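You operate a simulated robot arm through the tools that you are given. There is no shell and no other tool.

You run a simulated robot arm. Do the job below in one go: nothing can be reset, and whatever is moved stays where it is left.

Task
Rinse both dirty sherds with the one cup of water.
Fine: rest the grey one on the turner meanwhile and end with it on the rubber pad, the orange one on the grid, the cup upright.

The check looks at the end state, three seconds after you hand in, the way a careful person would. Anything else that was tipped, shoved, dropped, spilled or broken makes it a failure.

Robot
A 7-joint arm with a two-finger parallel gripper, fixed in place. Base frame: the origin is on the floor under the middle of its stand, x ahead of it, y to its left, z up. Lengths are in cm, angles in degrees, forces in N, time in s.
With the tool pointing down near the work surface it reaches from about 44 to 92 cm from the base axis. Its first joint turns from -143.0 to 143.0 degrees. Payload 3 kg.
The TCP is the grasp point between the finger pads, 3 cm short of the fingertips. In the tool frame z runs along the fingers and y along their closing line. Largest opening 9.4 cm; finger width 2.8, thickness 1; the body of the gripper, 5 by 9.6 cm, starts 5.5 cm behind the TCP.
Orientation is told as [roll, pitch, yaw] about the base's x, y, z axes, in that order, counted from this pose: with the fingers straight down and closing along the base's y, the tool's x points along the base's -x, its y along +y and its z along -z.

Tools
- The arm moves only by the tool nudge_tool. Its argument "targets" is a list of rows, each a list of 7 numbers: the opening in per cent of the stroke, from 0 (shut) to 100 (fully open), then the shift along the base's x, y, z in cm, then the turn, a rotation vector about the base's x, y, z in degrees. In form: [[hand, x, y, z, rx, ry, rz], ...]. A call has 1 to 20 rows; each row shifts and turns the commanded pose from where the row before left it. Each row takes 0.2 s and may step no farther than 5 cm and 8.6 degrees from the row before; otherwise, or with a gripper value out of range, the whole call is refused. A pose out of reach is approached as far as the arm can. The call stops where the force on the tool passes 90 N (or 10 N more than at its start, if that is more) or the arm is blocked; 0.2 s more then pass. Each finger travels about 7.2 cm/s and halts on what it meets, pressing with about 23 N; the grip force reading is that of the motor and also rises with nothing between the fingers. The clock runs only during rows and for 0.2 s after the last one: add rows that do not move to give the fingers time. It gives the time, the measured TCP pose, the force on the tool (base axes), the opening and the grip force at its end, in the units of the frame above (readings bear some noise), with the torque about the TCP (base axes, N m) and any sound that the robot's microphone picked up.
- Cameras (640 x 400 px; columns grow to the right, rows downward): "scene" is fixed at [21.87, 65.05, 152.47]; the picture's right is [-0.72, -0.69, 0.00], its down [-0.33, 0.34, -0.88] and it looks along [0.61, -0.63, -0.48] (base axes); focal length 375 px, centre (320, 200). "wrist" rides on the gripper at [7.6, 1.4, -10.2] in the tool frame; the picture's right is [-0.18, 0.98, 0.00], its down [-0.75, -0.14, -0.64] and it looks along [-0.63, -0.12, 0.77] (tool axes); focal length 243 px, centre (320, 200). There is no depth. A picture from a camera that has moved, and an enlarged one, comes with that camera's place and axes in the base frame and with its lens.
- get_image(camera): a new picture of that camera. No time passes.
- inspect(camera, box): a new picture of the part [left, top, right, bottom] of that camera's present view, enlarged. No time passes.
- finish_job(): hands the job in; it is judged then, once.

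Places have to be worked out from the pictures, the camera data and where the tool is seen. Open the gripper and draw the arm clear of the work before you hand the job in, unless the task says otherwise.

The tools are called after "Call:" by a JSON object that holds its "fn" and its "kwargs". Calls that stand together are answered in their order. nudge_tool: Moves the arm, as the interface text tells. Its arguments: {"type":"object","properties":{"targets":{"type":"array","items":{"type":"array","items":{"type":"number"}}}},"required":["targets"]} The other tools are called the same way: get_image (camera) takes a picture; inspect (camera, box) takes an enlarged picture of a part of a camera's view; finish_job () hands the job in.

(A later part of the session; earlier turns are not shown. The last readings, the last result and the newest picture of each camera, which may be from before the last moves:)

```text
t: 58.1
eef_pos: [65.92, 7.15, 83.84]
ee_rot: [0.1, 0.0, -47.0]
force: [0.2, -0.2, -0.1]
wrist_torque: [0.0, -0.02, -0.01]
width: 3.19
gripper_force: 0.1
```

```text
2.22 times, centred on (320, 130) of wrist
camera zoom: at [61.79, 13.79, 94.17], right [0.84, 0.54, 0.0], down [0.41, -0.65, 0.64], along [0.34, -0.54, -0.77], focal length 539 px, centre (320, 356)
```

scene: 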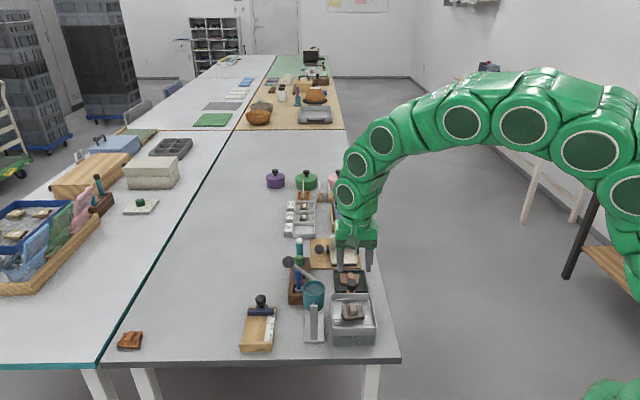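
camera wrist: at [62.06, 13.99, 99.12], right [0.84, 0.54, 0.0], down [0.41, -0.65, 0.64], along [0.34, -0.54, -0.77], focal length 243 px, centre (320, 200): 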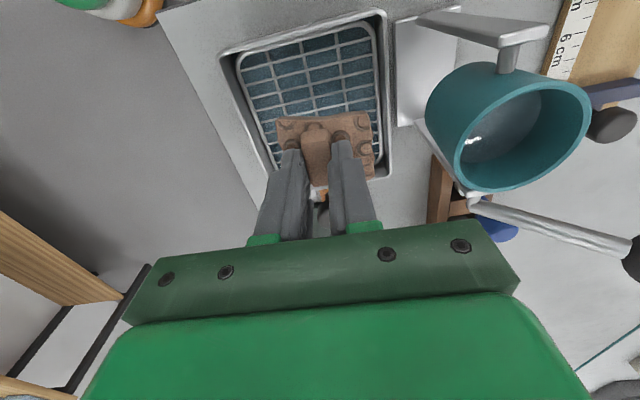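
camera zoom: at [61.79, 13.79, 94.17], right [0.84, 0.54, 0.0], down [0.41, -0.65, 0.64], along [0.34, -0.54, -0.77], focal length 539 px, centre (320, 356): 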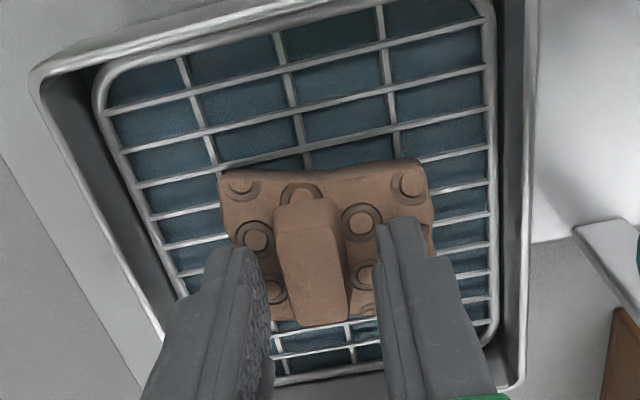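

The orange sherd sits flat on the grid. I'll lift straight up and return above the lever ball for the second pour.

Call:
{"fn": "nudge_tool", "kwargs": {"targets": [[34, 0, 0, 1, 0, 0, 0], [34, 0, 0, 3, 0, 0, 0], [40, 0, 0, 4.5, 0, 0, 0], [50, 0, 0, 4.5, 0, 0, 0.8], [60, 0, 0, 4.5, 0, 0, 0], [60, 4.02, 1.875, 0, 0, 0, 0], [60, 4.02, 1.875, 0, 0, 0, 0], [60, 4.02, 1.875, 0, 0, 0, 0], [60, 4.02, 1.875, 0, 0, 0, 0]]}}

Call:
{"fn": "get_image", "kwargs": {"camera": "wrist"}}

Call:
{"fn": "inspect", "kwargs": {"camera": "scene", "box": [270, 220, 400, 350]}}

```text
t: 60.1
eef_pos: [82.25, 14.67, 100.96]
ee_rot: [-0.2, 0.0, -46.1]
force: [-0.1, 0.4, -0.3]
wrist_torque: [0.04, 0.0, 0.02]
width: 5.65
gripper_force: 0.1
```

```text
taken
camera wrist: at [77.93, 21.22, 111.41], right [0.84, 0.55, 0.0], down [0.42, -0.64, 0.64], along [0.35, -0.54, -0.77], focal length 243 px, centre (320, 200)
```

wrist: 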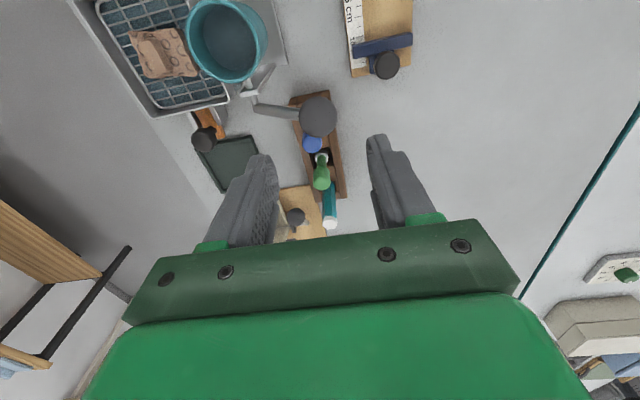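

```text
3.08 times, centred on (335, 285) of scene
camera zoom: at [21.87, 65.05, 152.47], right [-0.72, -0.69, 0.0], down [-0.33, 0.34, -0.88], along [0.61, -0.63, -0.48], focal length 1155 px, centre (274, -62)
```

zoom: 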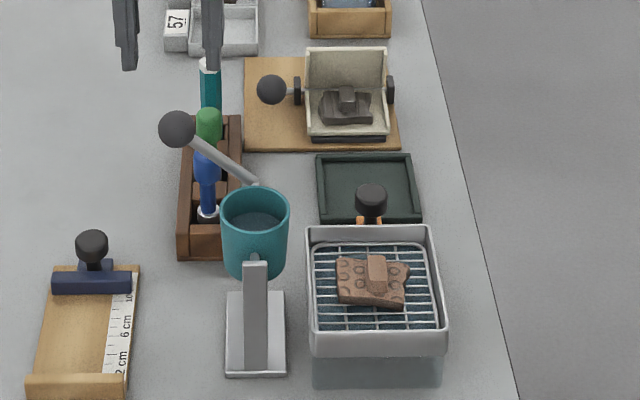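

Everything is where it should be: the orange sherd on the grid, the grey on the turner, the cup upright. I'll lower onto the ball again with a small alignment correction and form the loose cage.

Call:
{"fn": "nudge_tool", "kwargs": {"targets": [[60, -0.2, -0.06, -3.4, 0, 0, 0], [60, 0, 0, -3.4, 0, 0, 0], [41, 0, 0, 0, 0, 0, 0], [41, 0, 0, 0, 0, 0, 0]]}}

Call:
{"fn": "get_image", "kwargs": {"camera": "wrist"}}

Call:
{"fn": "inspect", "kwargs": {"camera": "scene", "box": [270, 230, 350, 310]}}

```text
t: 61.1
eef_pos: [81.86, 14.66, 94.49]
ee_rot: [-0.1, 0.1, -46.0]
force: [-0.1, 0.6, 0.6]
wrist_torque: [0.01, -0.02, 0.01]
width: 3.86
gripper_force: 0.0
```

```text
taken
camera wrist: at [77.61, 21.29, 104.78], right [0.84, 0.55, 0.0], down [0.42, -0.64, 0.64], along [0.35, -0.54, -0.77], focal length 243 px, centre (320, 200)
```

wrist: 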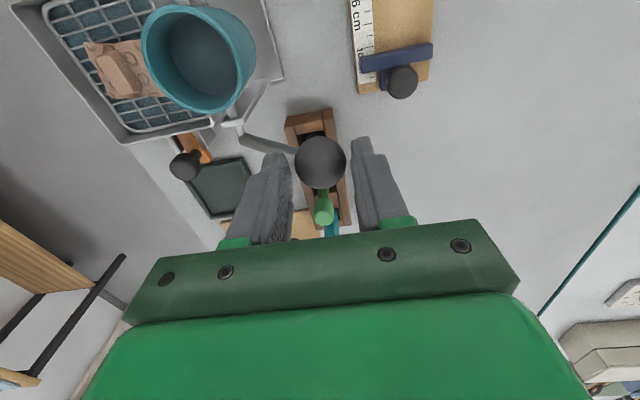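

```text
5.00 times, centred on (310, 270) of scene
camera zoom: at [21.87, 65.05, 152.47], right [-0.72, -0.69, 0.0], down [-0.33, 0.34, -0.88], along [0.61, -0.63, -0.48], focal length 1876 px, centre (370, -150)
```

zoom: 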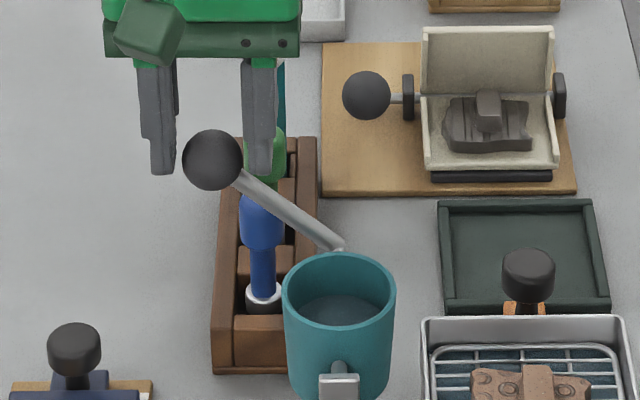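

The ball is centred in the cage. I'll lower a few millimetres to the earlier height, then run the arc up to about 47° of tilt, still short of where pouring began, and check.

Call:
{"fn": "nudge_tool", "kwargs": {"targets": [[41, 0, 0, -0.35, 0, 0, 0], [40, -0.375, -0.36, 0.56, 0, 0, 0], [40, -0.404, -0.388, 0.52, 0, 0, 0], [40, -0.433, -0.415, 0.46, 0, 0, 0], [40, -0.462, -0.443, 0.41, 0, 0, 0], [40, -0.491, -0.471, 0.36, 0, 0, 0], [40, -0.505, -0.484, 0.29, 0, 0, 0], [40, -0.527, -0.505, 0.23, 0, 0, 0], [40, -0.534, -0.512, 0.16, 0, 0, 0], [40, -0.5415, -0.519, 0.11, 0, 0, 0], [40, -0.552, -0.529, 0.03, 0, 0, 0]]}}

Call:
{"fn": "inspect", "kwargs": {"camera": "scene", "box": [305, 270, 385, 350]}}

Call:
{"fn": "inspect", "kwargs": {"camera": "wrist", "box": [150, 0, 390, 200]}}

```text
t: 63.5
eef_pos: [77.07, 9.9, 97.24]
ee_rot: [-0.1, 0.0, -46.0]
force: [-0.2, 0.5, -0.2]
wrist_torque: [-0.02, 0.03, 0.01]
width: 3.76
gripper_force: 0.0
```

```text
5.00 times, centred on (345, 310) of scene
camera zoom: at [21.87, 65.05, 152.47], right [-0.72, -0.69, 0.0], down [-0.33, 0.34, -0.88], along [0.61, -0.63, -0.48], focal length 1876 px, centre (195, -350)
```

zoom: 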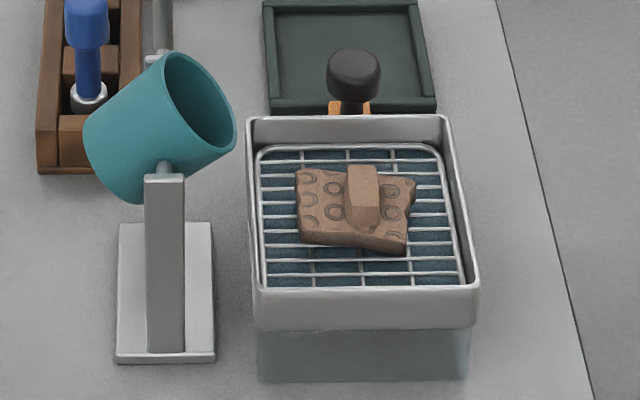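

```text
2.00 times, centred on (270, 100) of wrist
camera zoom: at [72.83, 16.59, 107.58], right [0.84, 0.55, 0.0], down [0.42, -0.64, 0.64], along [0.35, -0.54, -0.77], focal length 485 px, centre (420, 400)
```

zoom: 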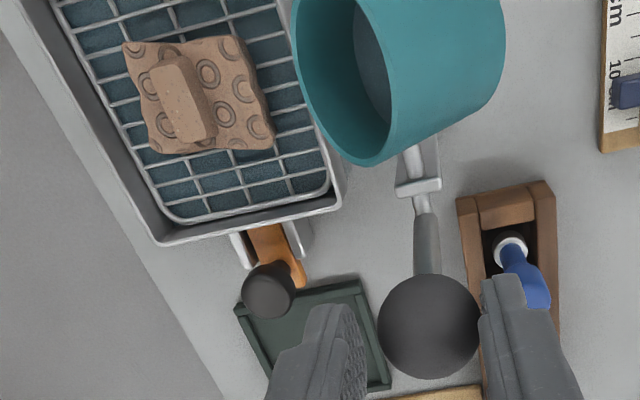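

No pour yet at this tilt, as expected. I'll go on 5° at a time with pauses to let the flow run, watching the stream.

Call:
{"fn": "nudge_tool", "kwargs": {"targets": [[40, -0.552, -0.529, -0.03, 0, 0, 0]]}}

Call:
{"fn": "inspect", "kwargs": {"camera": "scene", "box": [305, 270, 385, 350]}}

Call:
{"fn": "inspect", "kwargs": {"camera": "wrist", "box": [150, 0, 390, 200]}}

```text
t: 63.9
eef_pos: [76.54, 9.58, 97.33]
ee_rot: [0.0, -0.2, -46.1]
force: [0.0, 0.2, 0.5]
wrist_torque: [0.04, -0.04, 0.0]
width: 3.79
gripper_force: 0.2
```

```text
5.00 times, centred on (345, 310) of scene
camera zoom: at [21.87, 65.05, 152.47], right [-0.72, -0.69, 0.0], down [-0.33, 0.34, -0.88], along [0.61, -0.63, -0.48], focal length 1876 px, centre (195, -350)
```

zoom: 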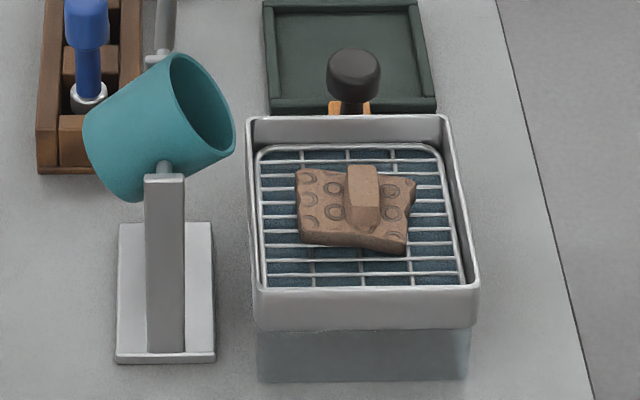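

```text
2.00 times, centred on (270, 100) of wrist
camera zoom: at [72.34, 16.09, 107.69], right [0.84, 0.55, 0.0], down [0.42, -0.64, 0.64], along [0.35, -0.54, -0.77], focal length 485 px, centre (420, 400)
```

zoom: 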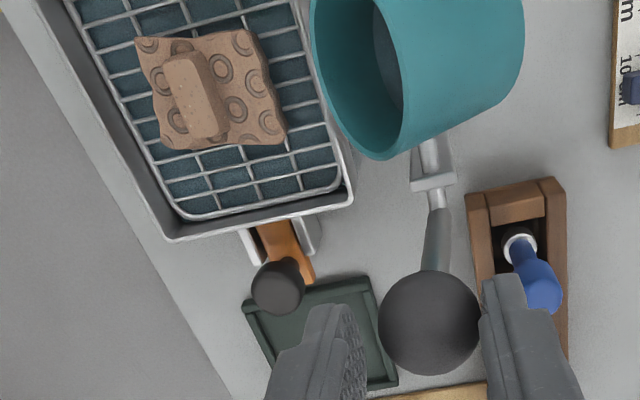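

No flow at 52° this time, consistent with a half-full cup. Next step to about 57°.

Call:
{"fn": "nudge_tool", "kwargs": {"targets": [[40, -0.54, -0.52, -0.1, 0, 0, 0]]}}

Call:
{"fn": "inspect", "kwargs": {"camera": "scene", "box": [305, 270, 385, 350]}}

Call:
{"fn": "inspect", "kwargs": {"camera": "wrist", "box": [150, 0, 390, 200]}}

```text
t: 64.3
eef_pos: [76.02, 9.04, 97.33]
ee_rot: [0.0, -0.1, -46.2]
force: [1.1, -0.3, 0.4]
wrist_torque: [0.0, 0.0, 0.02]
width: 3.78
gripper_force: 0.6
```

```text
5.00 times, centred on (345, 310) of scene
camera zoom: at [21.87, 65.05, 152.47], right [-0.72, -0.69, 0.0], down [-0.33, 0.34, -0.88], along [0.61, -0.63, -0.48], focal length 1876 px, centre (195, -350)
```

zoom: 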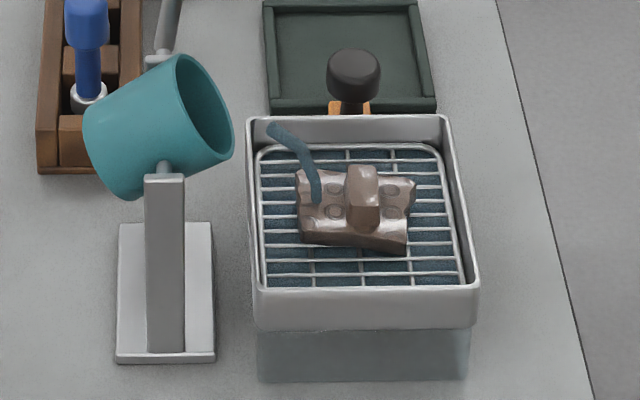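

```text
2.00 times, centred on (270, 100) of wrist
camera zoom: at [71.8, 15.66, 107.61], right [0.84, 0.55, 0.0], down [0.42, -0.64, 0.64], along [0.35, -0.54, -0.77], focal length 485 px, centre (420, 400)
```

zoom: 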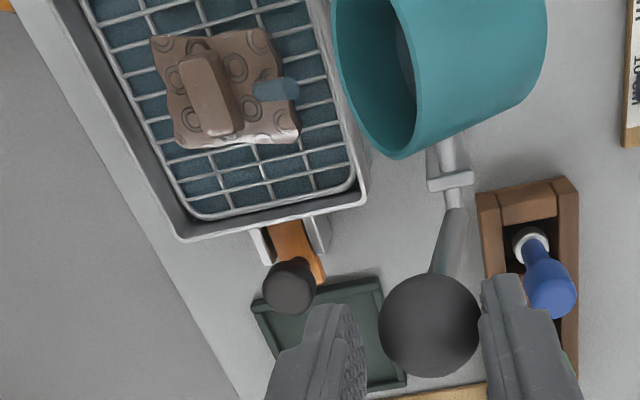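

The stream is landing on the orange sherd, and it's turning wet. I'll hold this tilt about a second and see how much drains.

Call:
{"fn": "nudge_tool", "kwargs": {"targets": [[40, 0, 0, 0, 0, 0, 0], [40, 0, 0, 0, 0, 0, 0], [40, 0, 0, 0, 0, 0, 0]]}}

Call:
{"fn": "inspect", "kwargs": {"camera": "scene", "box": [305, 270, 385, 350]}}

Call:
{"fn": "inspect", "kwargs": {"camera": "wrist", "box": [150, 0, 390, 200]}}

```text
t: 65.1
eef_pos: [76.03, 9.07, 97.19]
ee_rot: [0.0, -0.1, -46.1]
force: [0.1, 0.1, -0.2]
wrist_torque: [0.01, 0.02, 0.01]
width: 3.75
gripper_force: 0.0
```

```text
5.00 times, centred on (345, 310) of scene
camera zoom: at [21.87, 65.05, 152.47], right [-0.72, -0.69, 0.0], down [-0.33, 0.34, -0.88], along [0.61, -0.63, -0.48], focal length 1876 px, centre (195, -350)
```

zoom: 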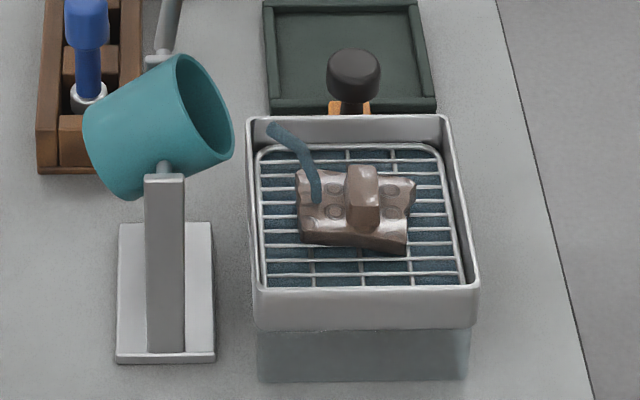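

```text
2.00 times, centred on (270, 100) of wrist
camera zoom: at [71.8, 15.65, 107.57], right [0.84, 0.55, 0.0], down [0.42, -0.64, 0.64], along [0.35, -0.54, -0.77], focal length 485 px, centre (420, 400)
```

zoom: 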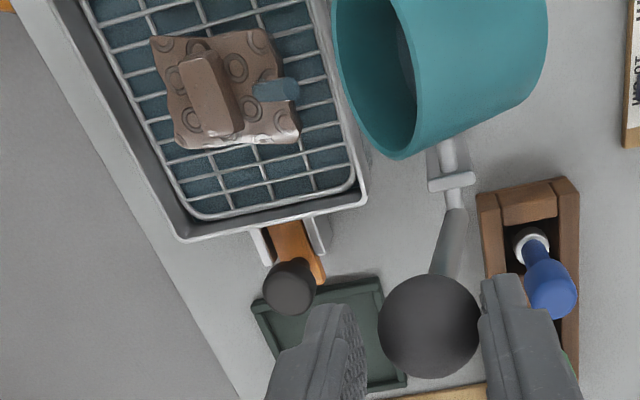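

Still flowing steadily. Holding another second or so.

Call:
{"fn": "nudge_tool", "kwargs": {"targets": [[40, 0, 0, 0, 0, 0, 0], [40, 0, 0, 0, 0, 0, 0], [40, 0, 0, 0, 0, 0, 0], [40, 0, 0, 0, 0, 0, 0]]}}

Call:
{"fn": "inspect", "kwargs": {"camera": "scene", "box": [305, 270, 385, 350]}}

Call:
{"fn": "inspect", "kwargs": {"camera": "wrist", "box": [150, 0, 390, 200]}}

```text
t: 66.1
eef_pos: [76.07, 9.02, 97.23]
ee_rot: [0.0, -0.2, -46.0]
force: [0.1, -0.1, 0.4]
wrist_torque: [0.03, 0.02, -0.03]
width: 3.73
gripper_force: 0.1
```

```text
5.00 times, centred on (345, 310) of scene
camera zoom: at [21.87, 65.05, 152.47], right [-0.72, -0.69, 0.0], down [-0.33, 0.34, -0.88], along [0.61, -0.63, -0.48], focal length 1876 px, centre (195, -350)
```

zoom: 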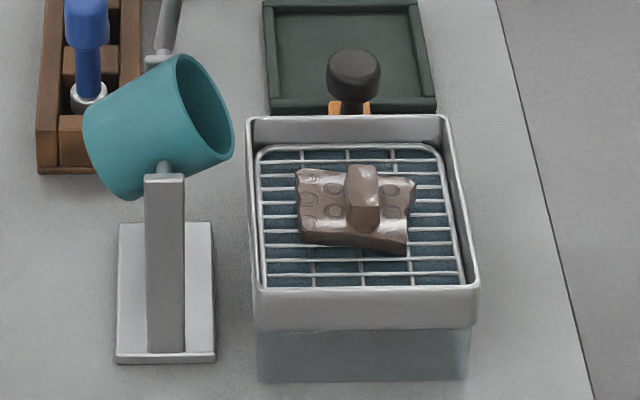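

```text
2.00 times, centred on (270, 100) of wrist
camera zoom: at [71.8, 15.65, 107.57], right [0.84, 0.55, 0.0], down [0.42, -0.64, 0.64], along [0.35, -0.54, -0.77], focal length 485 px, centre (420, 400)
```

zoom: 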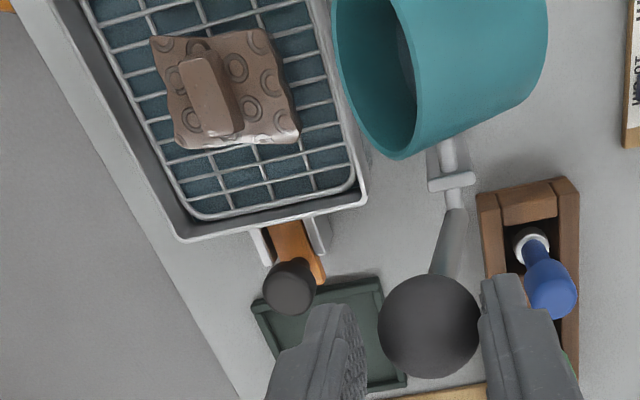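

The flow stopped on its own and some water is still left in the cup. I'll tip another 5° so the orange sherd gets the rest, keeping an eye on where the stream lands.

Call:
{"fn": "nudge_tool", "kwargs": {"targets": [[40, -0.534, -0.512, -0.16, 0, 0, 0]]}}

Call:
{"fn": "inspect", "kwargs": {"camera": "scene", "box": [305, 270, 385, 350]}}

Call:
{"fn": "inspect", "kwargs": {"camera": "wrist", "box": [150, 0, 390, 200]}}

```text
t: 66.5
eef_pos: [75.42, 8.45, 96.98]
ee_rot: [-0.1, 0.0, -46.1]
force: [0.0, 1.1, -0.1]
wrist_torque: [-0.04, -0.02, 0.01]
width: 3.76
gripper_force: 0.1
```

```text
5.00 times, centred on (345, 310) of scene
camera zoom: at [21.87, 65.05, 152.47], right [-0.72, -0.69, 0.0], down [-0.33, 0.34, -0.88], along [0.61, -0.63, -0.48], focal length 1876 px, centre (195, -350)
```

zoom: 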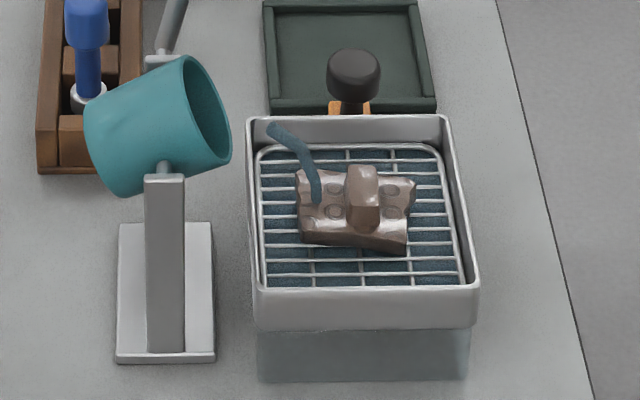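

```text
2.00 times, centred on (270, 100) of wrist
camera zoom: at [71.18, 15.1, 107.36], right [0.84, 0.55, 0.0], down [0.42, -0.64, 0.64], along [0.35, -0.54, -0.77], focal length 485 px, centre (420, 400)
```

zoom: 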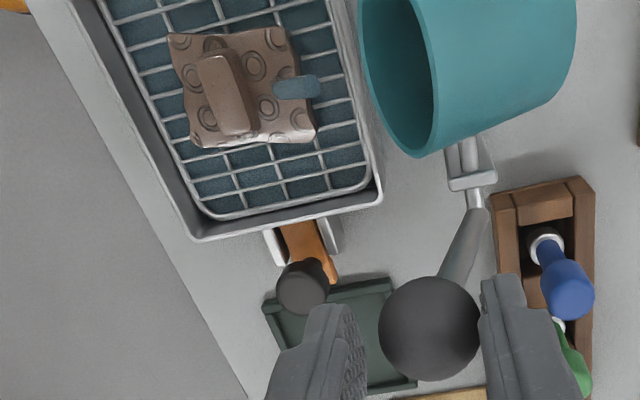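

Flow resumed onto the sherd at the same spot inside the tray. Holding for two seconds to let it drain.

Call:
{"fn": "nudge_tool", "kwargs": {"targets": [[40, 0, 0, 0, 0, 0, 0], [40, 0, 0, 0, 0, 0, 0], [40, 0, 0, 0, 0, 0, 0], [40, 0, 0, 0, 0, 0, 0], [40, 0, 0, 0, 0, 0, 0], [40, 0, 0, 0, 0, 0, 0], [40, 0, 0, 0, 0, 0, 0], [40, 0, 0, 0, 0, 0, 0]]}}

Call:
{"fn": "inspect", "kwargs": {"camera": "scene", "box": [305, 270, 385, 350]}}

Call:
{"fn": "inspect", "kwargs": {"camera": "wrist", "box": [150, 0, 390, 200]}}

```text
t: 68.3
eef_pos: [75.38, 8.44, 97.11]
ee_rot: [-0.1, -0.1, -46.2]
force: [0.2, 0.2, -0.6]
wrist_torque: [0.02, 0.0, 0.03]
width: 3.74
gripper_force: 0.0
```

```text
5.00 times, centred on (345, 310) of scene
camera zoom: at [21.87, 65.05, 152.47], right [-0.72, -0.69, 0.0], down [-0.33, 0.34, -0.88], along [0.61, -0.63, -0.48], focal length 1876 px, centre (195, -350)
```

zoom: 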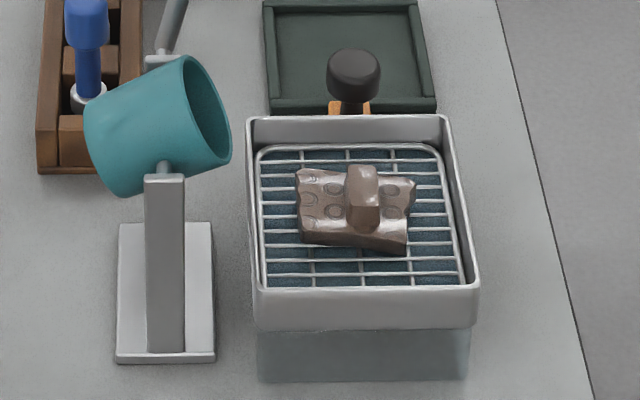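

```text
2.00 times, centred on (270, 100) of wrist
camera zoom: at [71.22, 15.1, 107.4], right [0.84, 0.55, 0.0], down [0.42, -0.64, 0.64], along [0.35, -0.54, -0.77], focal length 485 px, centre (420, 400)
```

zoom: 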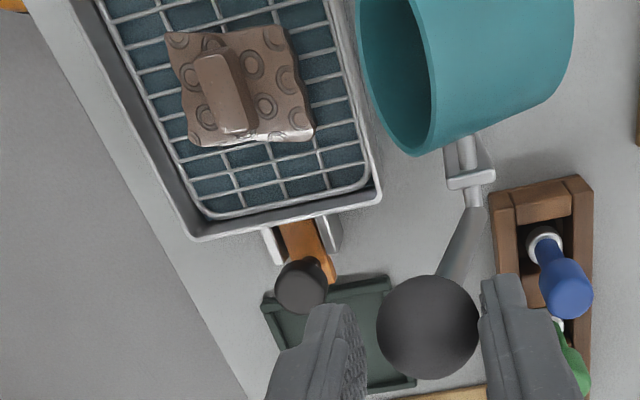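

The flow has stopped again at about 62°. I'll look into the cup and at the sherd up close to see what remains.

Call:
{"fn": "inspect", "kwargs": {"camera": "scene", "box": [312, 274, 340, 302]}}

Call:
{"fn": "inspect", "kwargs": {"camera": "scene", "box": [330, 290, 370, 330]}}

Call:
{"fn": "inspect", "kwargs": {"camera": "wrist", "box": [310, 0, 450, 90]}}

```text
14.29 times, centred on (326, 288) of scene
camera zoom: at [21.87, 65.05, 152.47], right [-0.72, -0.69, 0.0], down [-0.33, 0.34, -0.88], along [0.61, -0.63, -0.48], focal length 5361 px, centre (234, -1057)
```

zoom: 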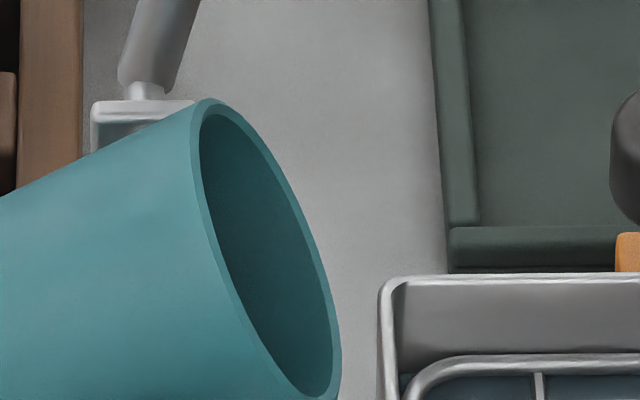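

```text
10.00 times, centred on (350, 310) of scene
camera zoom: at [21.87, 65.05, 152.47], right [-0.72, -0.69, 0.0], down [-0.33, 0.34, -0.88], along [0.61, -0.63, -0.48], focal length 3752 px, centre (20, -900)
```

zoom: 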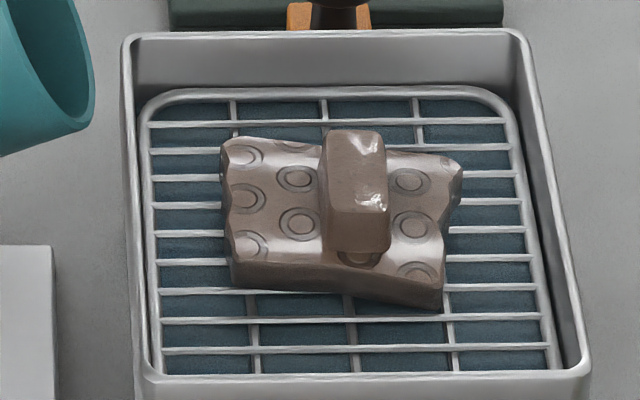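

```text
4.44 times, centred on (380, 45) of wrist
camera zoom: at [71.22, 15.1, 107.4], right [0.84, 0.55, 0.0], down [0.42, -0.64, 0.64], along [0.35, -0.54, -0.77], focal length 1078 px, centre (53, 889)
```

zoom: 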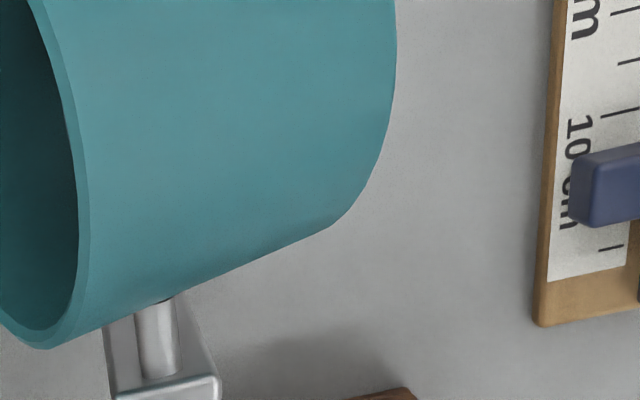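

The orange sherd is wet all over. I'll compare colours by zooming on the grey sherd on the turner and on the loose sherd at the far left for reference.

Call:
{"fn": "inspect", "kwargs": {"camera": "scene", "box": [325, 235, 365, 275]}}

Call:
{"fn": "inspect", "kwargs": {"camera": "scene", "box": [110, 320, 150, 360]}}

Call:
{"fn": "inspect", "kwargs": {"camera": "scene", "box": [280, 180, 340, 240]}}

```text
10.00 times, centred on (345, 255) of scene
camera zoom: at [21.87, 65.05, 152.47], right [-0.72, -0.69, 0.0], down [-0.33, 0.34, -0.88], along [0.61, -0.63, -0.48], focal length 3752 px, centre (70, -350)
```

zoom: 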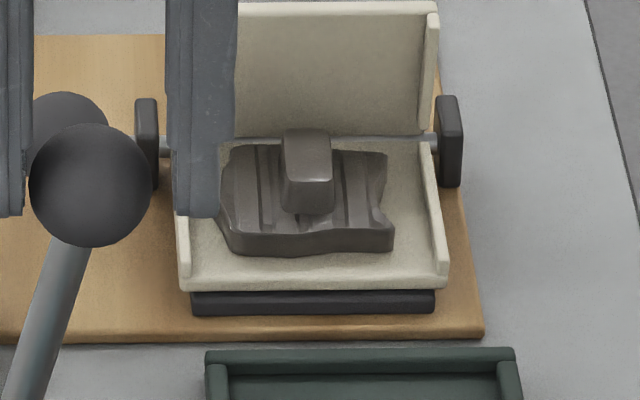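

```text
10.00 times, centred on (130, 340) of scene
camera zoom: at [21.87, 65.05, 152.47], right [-0.72, -0.69, 0.0], down [-0.33, 0.34, -0.88], along [0.61, -0.63, -0.48], focal length 3752 px, centre (2220, -1200)
```

zoom: 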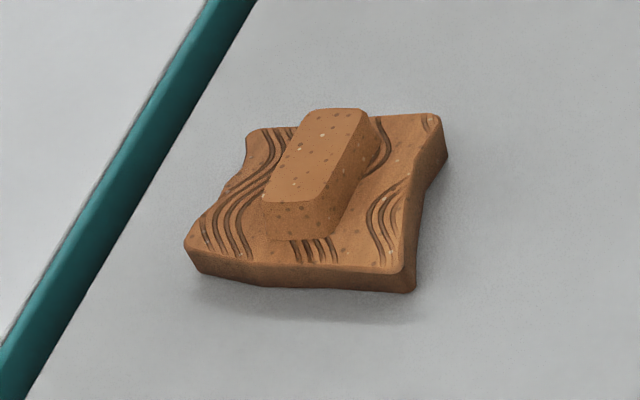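

```text
6.67 times, centred on (310, 210) of scene
camera zoom: at [21.87, 65.05, 152.47], right [-0.72, -0.69, 0.0], down [-0.33, 0.34, -0.88], along [0.61, -0.63, -0.48], focal length 2502 px, centre (387, 133)
```

zoom: 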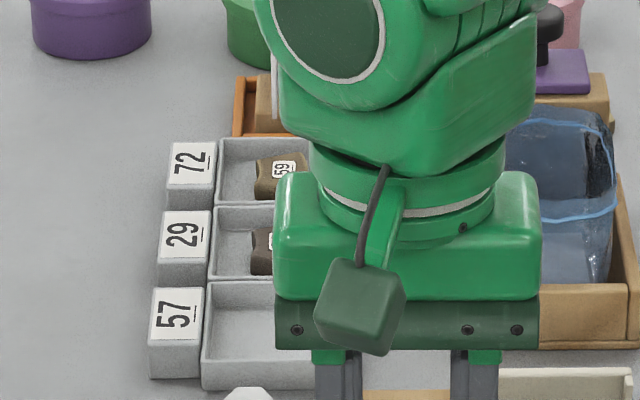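

The grey sherd looks clean and evenly dark from the water. The loose orange one at the far left is a different, clean piece that I leave alone. I'll give the orange sherd on the grid the remaining water, tipping another 5° and watching both the landing point and its colour.

Call:
{"fn": "nudge_tool", "kwargs": {"targets": [[40, -0.527, -0.505, -0.23, 0, 0, 0]]}}

Call:
{"fn": "inspect", "kwargs": {"camera": "scene", "box": [305, 270, 385, 350]}}

Call:
{"fn": "inspect", "kwargs": {"camera": "wrist", "box": [150, 0, 390, 200]}}

```text
t: 68.7
eef_pos: [74.94, 8.06, 96.82]
ee_rot: [-0.1, 0.0, -46.1]
force: [-0.4, 2.5, -0.2]
wrist_torque: [0.02, -0.03, 0.01]
width: 3.78
gripper_force: 0.3
```

```text
5.00 times, centred on (345, 310) of scene
camera zoom: at [21.87, 65.05, 152.47], right [-0.72, -0.69, 0.0], down [-0.33, 0.34, -0.88], along [0.61, -0.63, -0.48], focal length 1876 px, centre (195, -350)
```

zoom: 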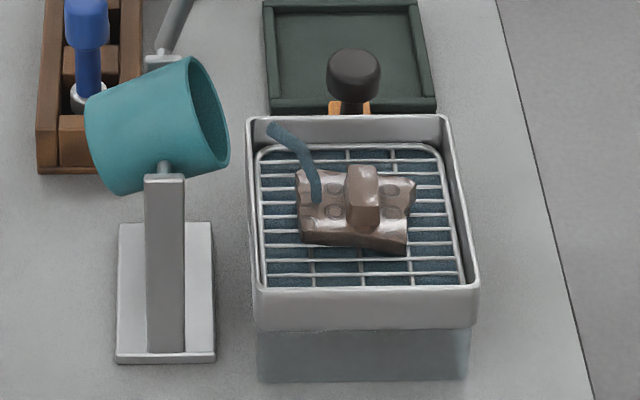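

```text
2.00 times, centred on (270, 100) of wrist
camera zoom: at [70.71, 14.67, 107.16], right [0.84, 0.55, 0.0], down [0.42, -0.64, 0.64], along [0.35, -0.54, -0.77], focal length 485 px, centre (420, 400)
```

zoom: 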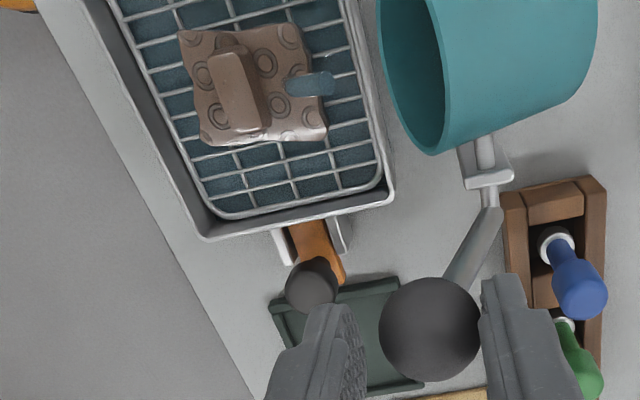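

The stream lands on the same spot inside the tray. I'll let it drain, then tip 5° more and hold again.

Call:
{"fn": "nudge_tool", "kwargs": {"targets": [[40, 0, 0, 0, 0, 0, 0], [40, 0, 0, 0, 0, 0, 0], [40, 0, 0, 0, 0, 0, 0], [40, 0, 0, 0, 0, 0, 0], [40, 0, 0, 0, 0, 0, 0], [40, 0, 0, 0, 0, 0, 0], [40, 0, 0, 0, 0, 0, 0], [40, -0.513, -0.491, -0.29, 0, 0, 0], [40, 0, 0, 0, 0, 0, 0]]}}

Call:
{"fn": "inspect", "kwargs": {"camera": "scene", "box": [305, 270, 385, 350]}}

Call:
{"fn": "inspect", "kwargs": {"camera": "wrist", "box": [150, 0, 390, 200]}}

```text
t: 70.7
eef_pos: [74.47, 7.64, 96.51]
ee_rot: [0.0, 0.0, -46.1]
force: [0.7, 0.3, -0.9]
wrist_torque: [0.01, 0.02, -0.04]
width: 3.76
gripper_force: 0.4
```

```text
5.00 times, centred on (345, 310) of scene
camera zoom: at [21.87, 65.05, 152.47], right [-0.72, -0.69, 0.0], down [-0.33, 0.34, -0.88], along [0.61, -0.63, -0.48], focal length 1876 px, centre (195, -350)
```

zoom: 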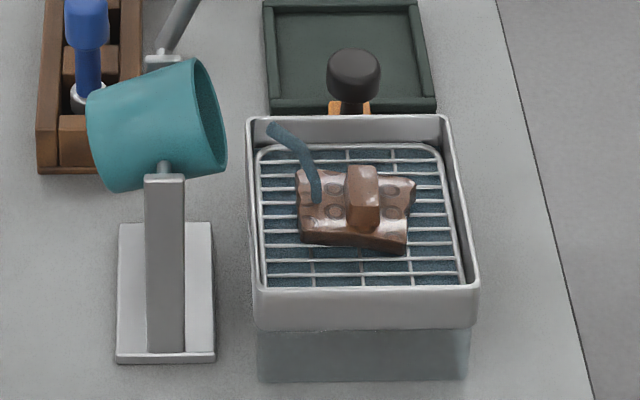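

```text
2.00 times, centred on (270, 100) of wrist
camera zoom: at [70.22, 14.17, 106.91], right [0.84, 0.55, 0.0], down [0.42, -0.64, 0.64], along [0.35, -0.54, -0.77], focal length 485 px, centre (420, 400)
```

zoom: 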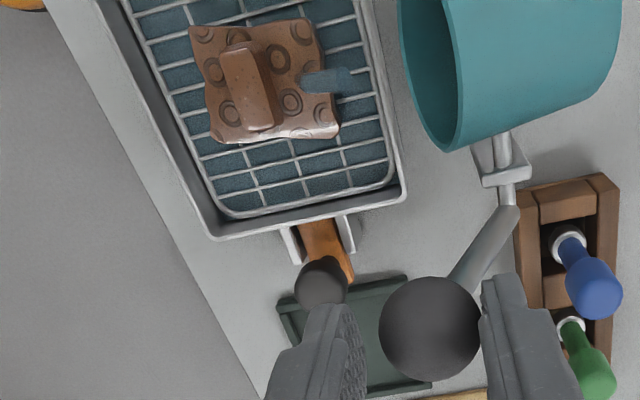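

The sherd has just turned clearly orange, so the dirt film is washing off. I'll zoom in before any more time passes.

Call:
{"fn": "inspect", "kwargs": {"camera": "scene", "box": [330, 290, 370, 330]}}

Call:
{"fn": "inspect", "kwargs": {"camera": "wrist", "box": [230, 0, 350, 80]}}

Call:
{"fn": "inspect", "kwargs": {"camera": "scene", "box": [335, 240, 375, 270]}}

```text
10.00 times, centred on (350, 310) of scene
camera zoom: at [21.87, 65.05, 152.47], right [-0.72, -0.69, 0.0], down [-0.33, 0.34, -0.88], along [0.61, -0.63, -0.48], focal length 3752 px, centre (20, -900)
```

zoom: 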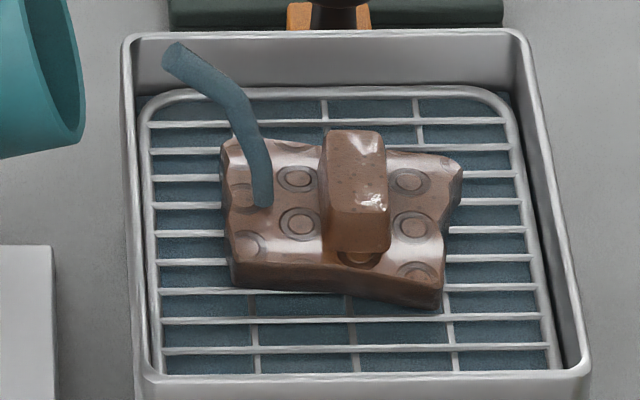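

```text
5.00 times, centred on (290, 40) of wrist
camera zoom: at [70.22, 14.17, 106.91], right [0.84, 0.55, 0.0], down [0.42, -0.64, 0.64], along [0.35, -0.54, -0.77], focal length 1213 px, centre (470, 1000)
```

zoom: 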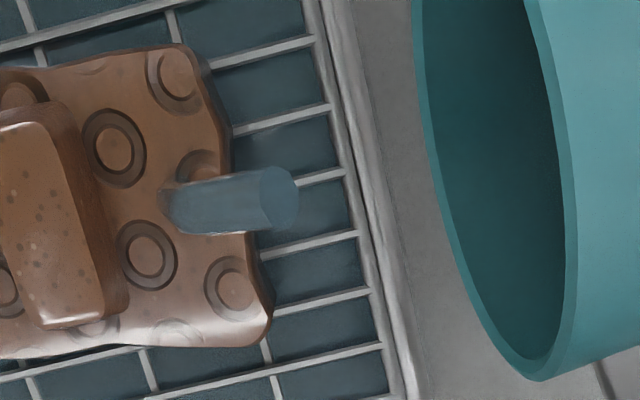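

```text
13.33 times, centred on (355, 255) of scene
camera zoom: at [21.87, 65.05, 152.47], right [-0.72, -0.69, 0.0], down [-0.33, 0.34, -0.88], along [0.61, -0.63, -0.48], focal length 5003 px, centre (-147, -533)
```

zoom: 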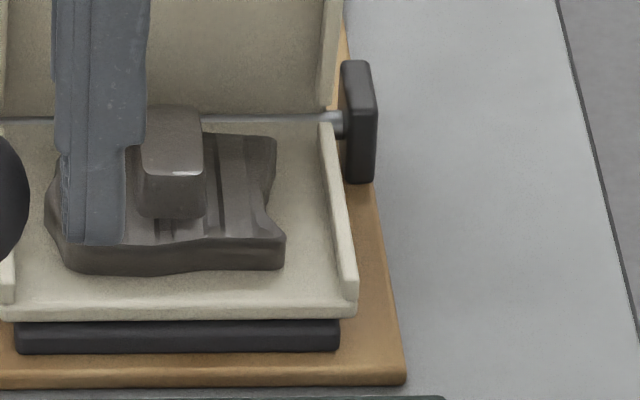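

The orange sherd now shows its true colour and speckle, so it is clean. The grey one on the turner still has a dull brownish film compared with that, so it may need more water. I'll stop pouring right away to save what's left, swinging the cup back quickly.

Call:
{"fn": "nudge_tool", "kwargs": {"targets": [[40, 1.04, 0.996, 0.52, 0, 0, 0], [40, 1.074, 1.032, 0.26, 0, 0, 0], [40, 1.104, 1.058, 0, 0, 0, 0], [40, 0.5415, 0.519, -0.11, 0, 0, 0], [40, 0.534, 0.512, -0.16, 0, 0, 0], [40, 0.527, 0.505, -0.23, 0, 0, 0], [40, 0.505, 0.484, -0.29, 0, 0, 0]]}}

Call:
{"fn": "inspect", "kwargs": {"camera": "scene", "box": [305, 270, 385, 350]}}

Call:
{"fn": "inspect", "kwargs": {"camera": "wrist", "box": [80, 0, 400, 200]}}

```text
t: 72.3
eef_pos: [79.67, 12.5, 96.56]
ee_rot: [0.0, -0.2, -46.1]
force: [-0.5, 0.7, -0.6]
wrist_torque: [0.0, -0.02, -0.01]
width: 3.79
gripper_force: 0.0
```

```text
5.00 times, centred on (345, 310) of scene
camera zoom: at [21.87, 65.05, 152.47], right [-0.72, -0.69, 0.0], down [-0.33, 0.34, -0.88], along [0.61, -0.63, -0.48], focal length 1876 px, centre (195, -350)
```

zoom: 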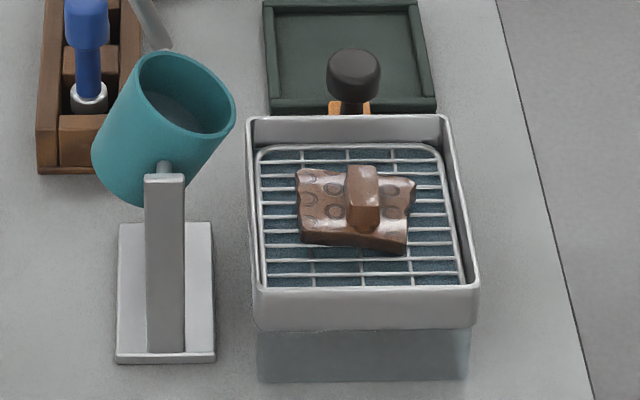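

```text
2.00 times, centred on (240, 100) of wrist
camera zoom: at [75.5, 19.06, 106.82], right [0.84, 0.55, 0.0], down [0.42, -0.64, 0.64], along [0.35, -0.54, -0.77], focal length 485 px, centre (480, 400)
```

zoom: 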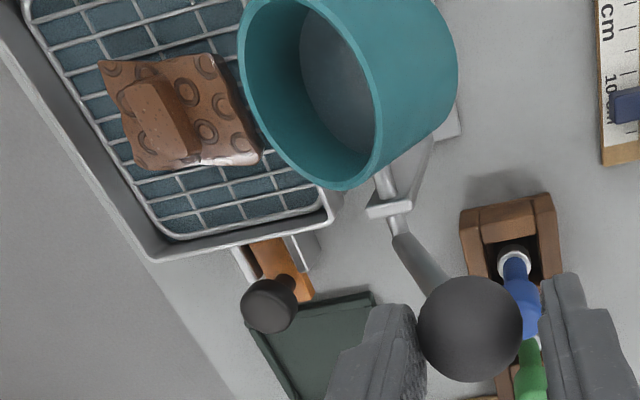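

The flow has stopped and there is still water in the cup. I'll compare its level with the picture taken after the first pour, at the same tilt.

Call:
{"fn": "inspect", "kwargs": {"camera": "scene", "box": [305, 270, 345, 310]}}

Call:
{"fn": "inspect", "kwargs": {"camera": "wrist", "box": [120, 0, 280, 100]}}

```text
10.00 times, centred on (325, 290) of scene
camera zoom: at [21.87, 65.05, 152.47], right [-0.72, -0.69, 0.0], down [-0.33, 0.34, -0.88], along [0.61, -0.63, -0.48], focal length 3752 px, centre (270, -700)
```

zoom: 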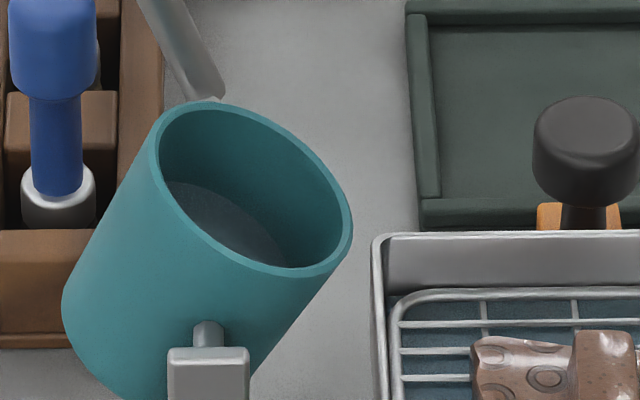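

```text
4.00 times, centred on (200, 50) of wrist
camera zoom: at [75.5, 19.06, 106.82], right [0.84, 0.55, 0.0], down [0.42, -0.64, 0.64], along [0.35, -0.54, -0.77], focal length 970 px, centre (800, 800)
```

zoom: 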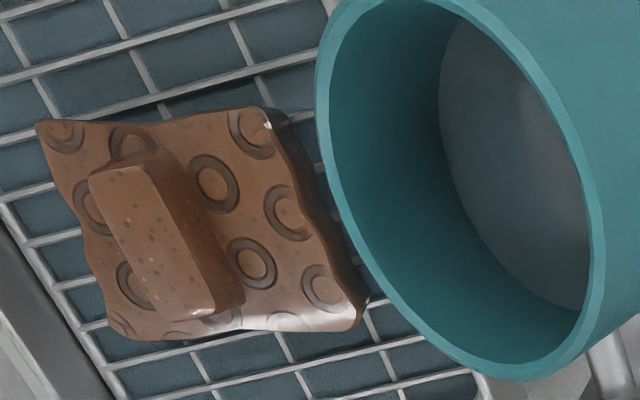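

The level matches what was left after the first pour, and the clean orange sherd now shows dark specks that the grey one doesn't. I suspect the grey one was only partly rinsed, and there is still water for it. I'll finish bringing the cup upright.

Call:
{"fn": "nudge_tool", "kwargs": {"targets": [[40, 0.491, 0.471, -0.36, 0, 0, 0], [40, 0.462, 0.443, -0.41, 0, 0, 0], [40, 0.433, 0.415, -0.46, 0, 0, 0], [40, 0.404, 0.388, -0.52, 0, 0, 0], [40, 0.375, 0.36, -0.5, 0, 0, 0], [40, 0, 0, 0, 0, 0, 0]]}}

Call:
{"fn": "inspect", "kwargs": {"camera": "scene", "box": [280, 250, 344, 290]}}

Call:
{"fn": "inspect", "kwargs": {"camera": "scene", "box": [284, 270, 380, 330]}}

```text
t: 73.7
eef_pos: [81.72, 14.7, 94.29]
ee_rot: [-0.1, 0.1, -46.1]
force: [-0.3, 0.4, 0.2]
wrist_torque: [0.0, 0.01, 0.01]
width: 3.75
gripper_force: 0.0
```

```text
10.00 times, centred on (312, 270) of scene
camera zoom: at [21.87, 65.05, 152.47], right [-0.72, -0.69, 0.0], down [-0.33, 0.34, -0.88], along [0.61, -0.63, -0.48], focal length 3752 px, centre (400, -500)
```

zoom: 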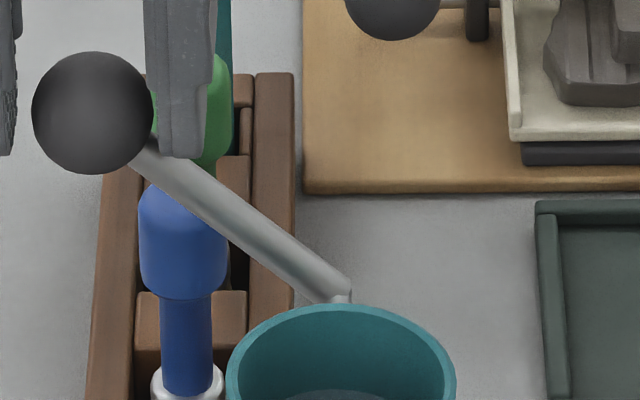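

```text
6.67 times, centred on (332, 300) of scene
camera zoom: at [21.87, 65.05, 152.47], right [-0.72, -0.69, 0.0], down [-0.33, 0.34, -0.88], along [0.61, -0.63, -0.48], focal length 2502 px, centre (240, -467)
```

zoom: 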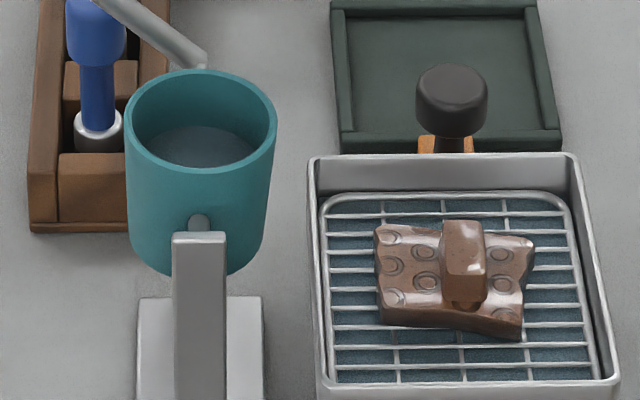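

The cup is within about 1.5° of upright; I'll square it up at the end. Now I'll lift clear and go take a close look at the grey sherd on the turner.

Call:
{"fn": "nudge_tool", "kwargs": {"targets": [[60, 0, 0, 0.3, 0, 0, 0], [60, 0, 0, 1.2, 0, 0, 0], [60, 0, 0, 3.5, 0, 0, 0], [60, 0, 0, 3.5, 0, 0, 0], [50, 0.2, -4.4, -0.5, 0, 0, 0], [50, 0.7, -4.5, -0.5, 0, 0, 0], [50, 0.7, -4.5, -0.5, 0, 0, 0], [50, 0.7, -4.5, -0.5, 0, 0, 0], [50, 0.7, -4.5, -0.5, 0, 0, 0], [50, 0.7, -4.4, -0.5, 0, 0, 0]]}}

Call:
{"fn": "get_image", "kwargs": {"camera": "wrist"}}

Call:
{"fn": "inspect", "kwargs": {"camera": "wrist", "box": [260, 50, 380, 140]}}

Call:
{"fn": "inspect", "kwargs": {"camera": "scene", "box": [325, 240, 365, 270]}}

```text
t: 75.9
eef_pos: [85.38, -11.82, 99.96]
ee_rot: [-0.2, -0.1, -46.1]
force: [-0.3, 0.7, 0.2]
wrist_torque: [0.0, -0.02, 0.02]
width: 4.7
gripper_force: 0.0
```

```text
taken
camera wrist: at [81.24, -5.25, 110.26], right [0.84, 0.55, 0.0], down [0.42, -0.64, 0.64], along [0.35, -0.54, -0.77], focal length 243 px, centre (320, 200)
```

wrist: 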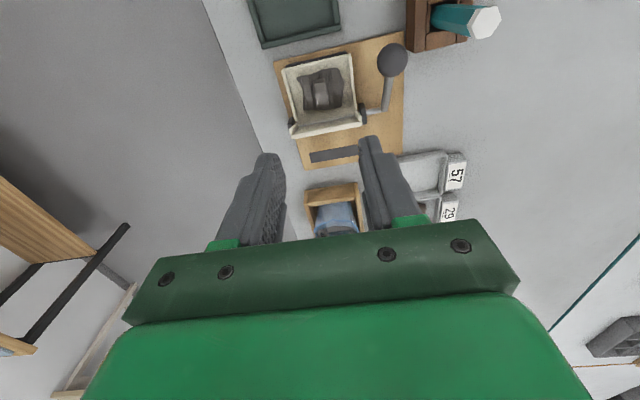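

```text
4.44 times, centred on (320, 95) of wrist
camera zoom: at [81.24, -5.25, 110.26], right [0.84, 0.55, 0.0], down [0.42, -0.64, 0.64], along [0.35, -0.54, -0.77], focal length 1078 px, centre (320, 667)
```

zoom: 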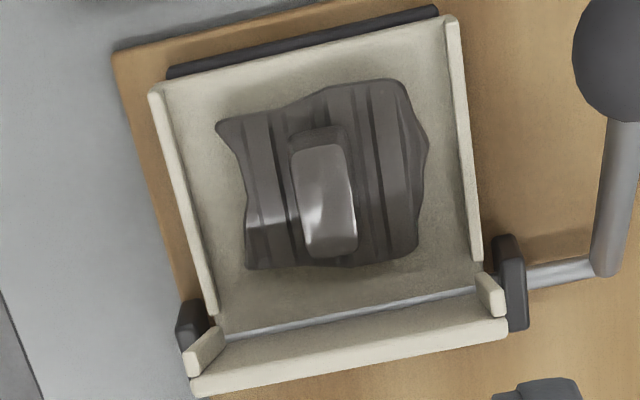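

```text
13.33 times, centred on (345, 255) of scene
camera zoom: at [21.87, 65.05, 152.47], right [-0.72, -0.69, 0.0], down [-0.33, 0.34, -0.88], along [0.61, -0.63, -0.48], focal length 5003 px, centre (-13, -533)
```

zoom: 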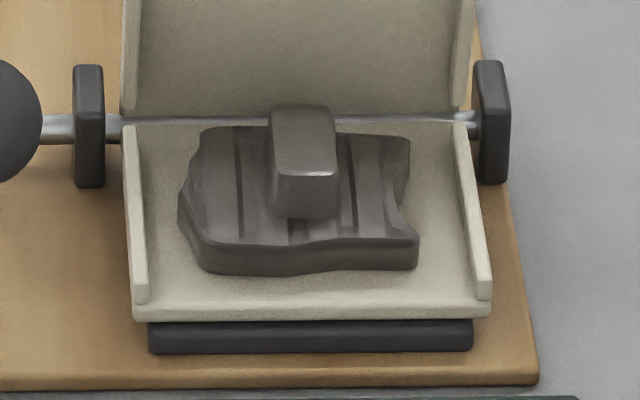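

On close inspection the grey sherd is still a dull warm brown with no specks, the same look the orange one had before it came clean. It got only two of the pour steps, and the cup still has water. So I'll give it a second rinse: orange to the empty pad for now, grey back to the grid. First, back over the grid to pick up the orange sherd.

Call:
{"fn": "nudge_tool", "kwargs": {"targets": [[34, -3.23, 3.17, 0, 0, 0, 0], [34, -3.23, 3.17, 0, 0, 0, 0], [34, -3.23, 3.17, 0, 0, 0, 0], [34, -3.23, 3.17, 0, 0, 0, 0], [34, -3.23, 3.17, 0, 0, 0, 0], [34, -3.23, 3.17, 0, 0, 0, -0.9], [34, 0, 0, -3.5, 0, 0, 0], [34, 0, 0, -3.5, 0, 0, 0], [34, 0, 0, -3.5, 0, 0, 0], [34, 0, 0, -2.5, 0, 0, 0]]}}

Call:
{"fn": "inspect", "kwargs": {"camera": "wrist", "box": [260, 80, 380, 200]}}

Call:
{"fn": "inspect", "kwargs": {"camera": "scene", "box": [325, 280, 375, 330]}}

```text
t: 78.1
eef_pos: [66.27, 7.07, 86.93]
ee_rot: [-0.1, -0.1, -47.0]
force: [0.2, -0.6, -0.1]
wrist_torque: [0.0, -0.01, -0.03]
width: 3.18
gripper_force: 0.0
```

```text
3.33 times, centred on (320, 140) of wrist
camera zoom: at [62.13, 13.66, 97.2], right [0.84, 0.54, 0.0], down [0.41, -0.65, 0.64], along [0.34, -0.54, -0.77], focal length 809 px, centre (320, 400)
```

zoom: 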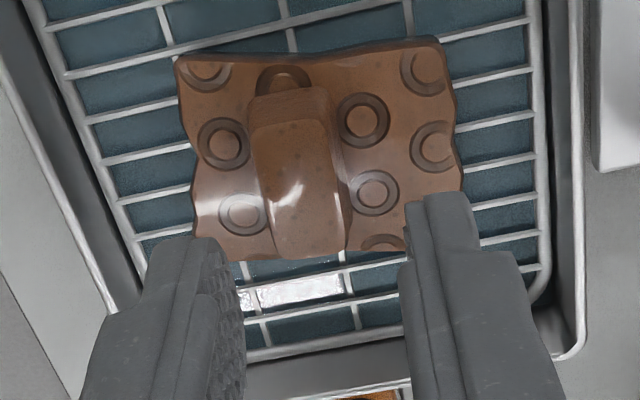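

```text
8.00 times, centred on (350, 305) of scene
camera zoom: at [21.87, 65.05, 152.47], right [-0.72, -0.69, 0.0], down [-0.33, 0.34, -0.88], along [0.61, -0.63, -0.48], focal length 3002 px, centre (80, -640)
```

zoom: 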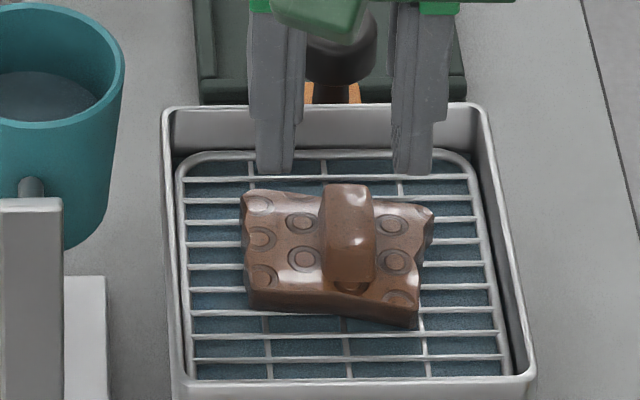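

From close up the orange sherd is clearly clean. Its block is about 0.5 cm off my tool axis; I'll correct and lower to just above contact.

Call:
{"fn": "nudge_tool", "kwargs": {"targets": [[32, -0.4, 0.02, -1.2, 0, 0, 0], [31, -0.1, 0, -1.2, 0, 0, 0], [31, 0, 0, -0.25, 0, 0, 0], [31, 0, 0, 0, 0, 0, 0]]}}

Call:
{"fn": "inspect", "kwargs": {"camera": "wrist", "box": [260, 80, 380, 200]}}

Call:
{"fn": "nudge_tool", "kwargs": {"targets": [[31, 0, 0, -0.2, 0, 0, 0], [31, 0, 0, 0, 0, 0, 0]]}}

```text
t: 79.1
eef_pos: [65.68, 6.97, 84.16]
ee_rot: [0.0, -0.1, -47.0]
force: [0.8, 0.0, -0.1]
wrist_torque: [0.0, 0.0, -0.03]
width: 2.92
gripper_force: 0.0
```

```text
3.33 times, centred on (320, 140) of wrist
camera zoom: at [61.5, 13.59, 94.48], right [0.84, 0.54, 0.0], down [0.41, -0.65, 0.64], along [0.34, -0.54, -0.77], focal length 809 px, centre (320, 400)
```

zoom: 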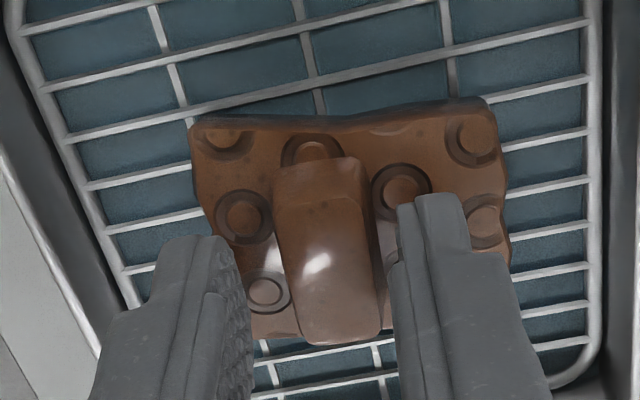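

```text
t: 79.7
eef_pos: [65.71, 6.88, 84.06]
ee_rot: [0.0, -0.2, -47.0]
force: [-0.6, 0.3, 0.4]
wrist_torque: [0.0, -0.01, 0.04]
width: 2.9
gripper_force: 0.1
```

Well centred, with no contact yet. Continuing down in small steps until I feel the surface.

Call:
{"fn": "nudge_tool", "kwargs": {"targets": [[31, 0, 0, -0.12, 0, 0, 0], [31, 0, 0, 0, 0, 0, 0]]}}

Call:
{"fn": "nudge_tool", "kwargs": {"targets": [[31, 0, 0, -0.1, 0, 0, 0], [31, 0, 0, 0, 0, 0, 0]]}}

```text
t: 80.3
eef_pos: [65.58, 6.8, 83.96]
ee_rot: [-0.1, -0.1, -47.0]
force: [-0.7, 0.0, -0.1]
wrist_torque: [-0.01, 0.01, -0.01]
width: 2.9
gripper_force: 0.0
```

```text
t: 80.9
eef_pos: [65.69, 6.92, 83.75]
ee_rot: [0.0, -0.1, -47.0]
force: [-2.8, 0.7, 14.5]
wrist_torque: [0.13, 0.19, 0.0]
width: 2.91
gripper_force: 0.1
```

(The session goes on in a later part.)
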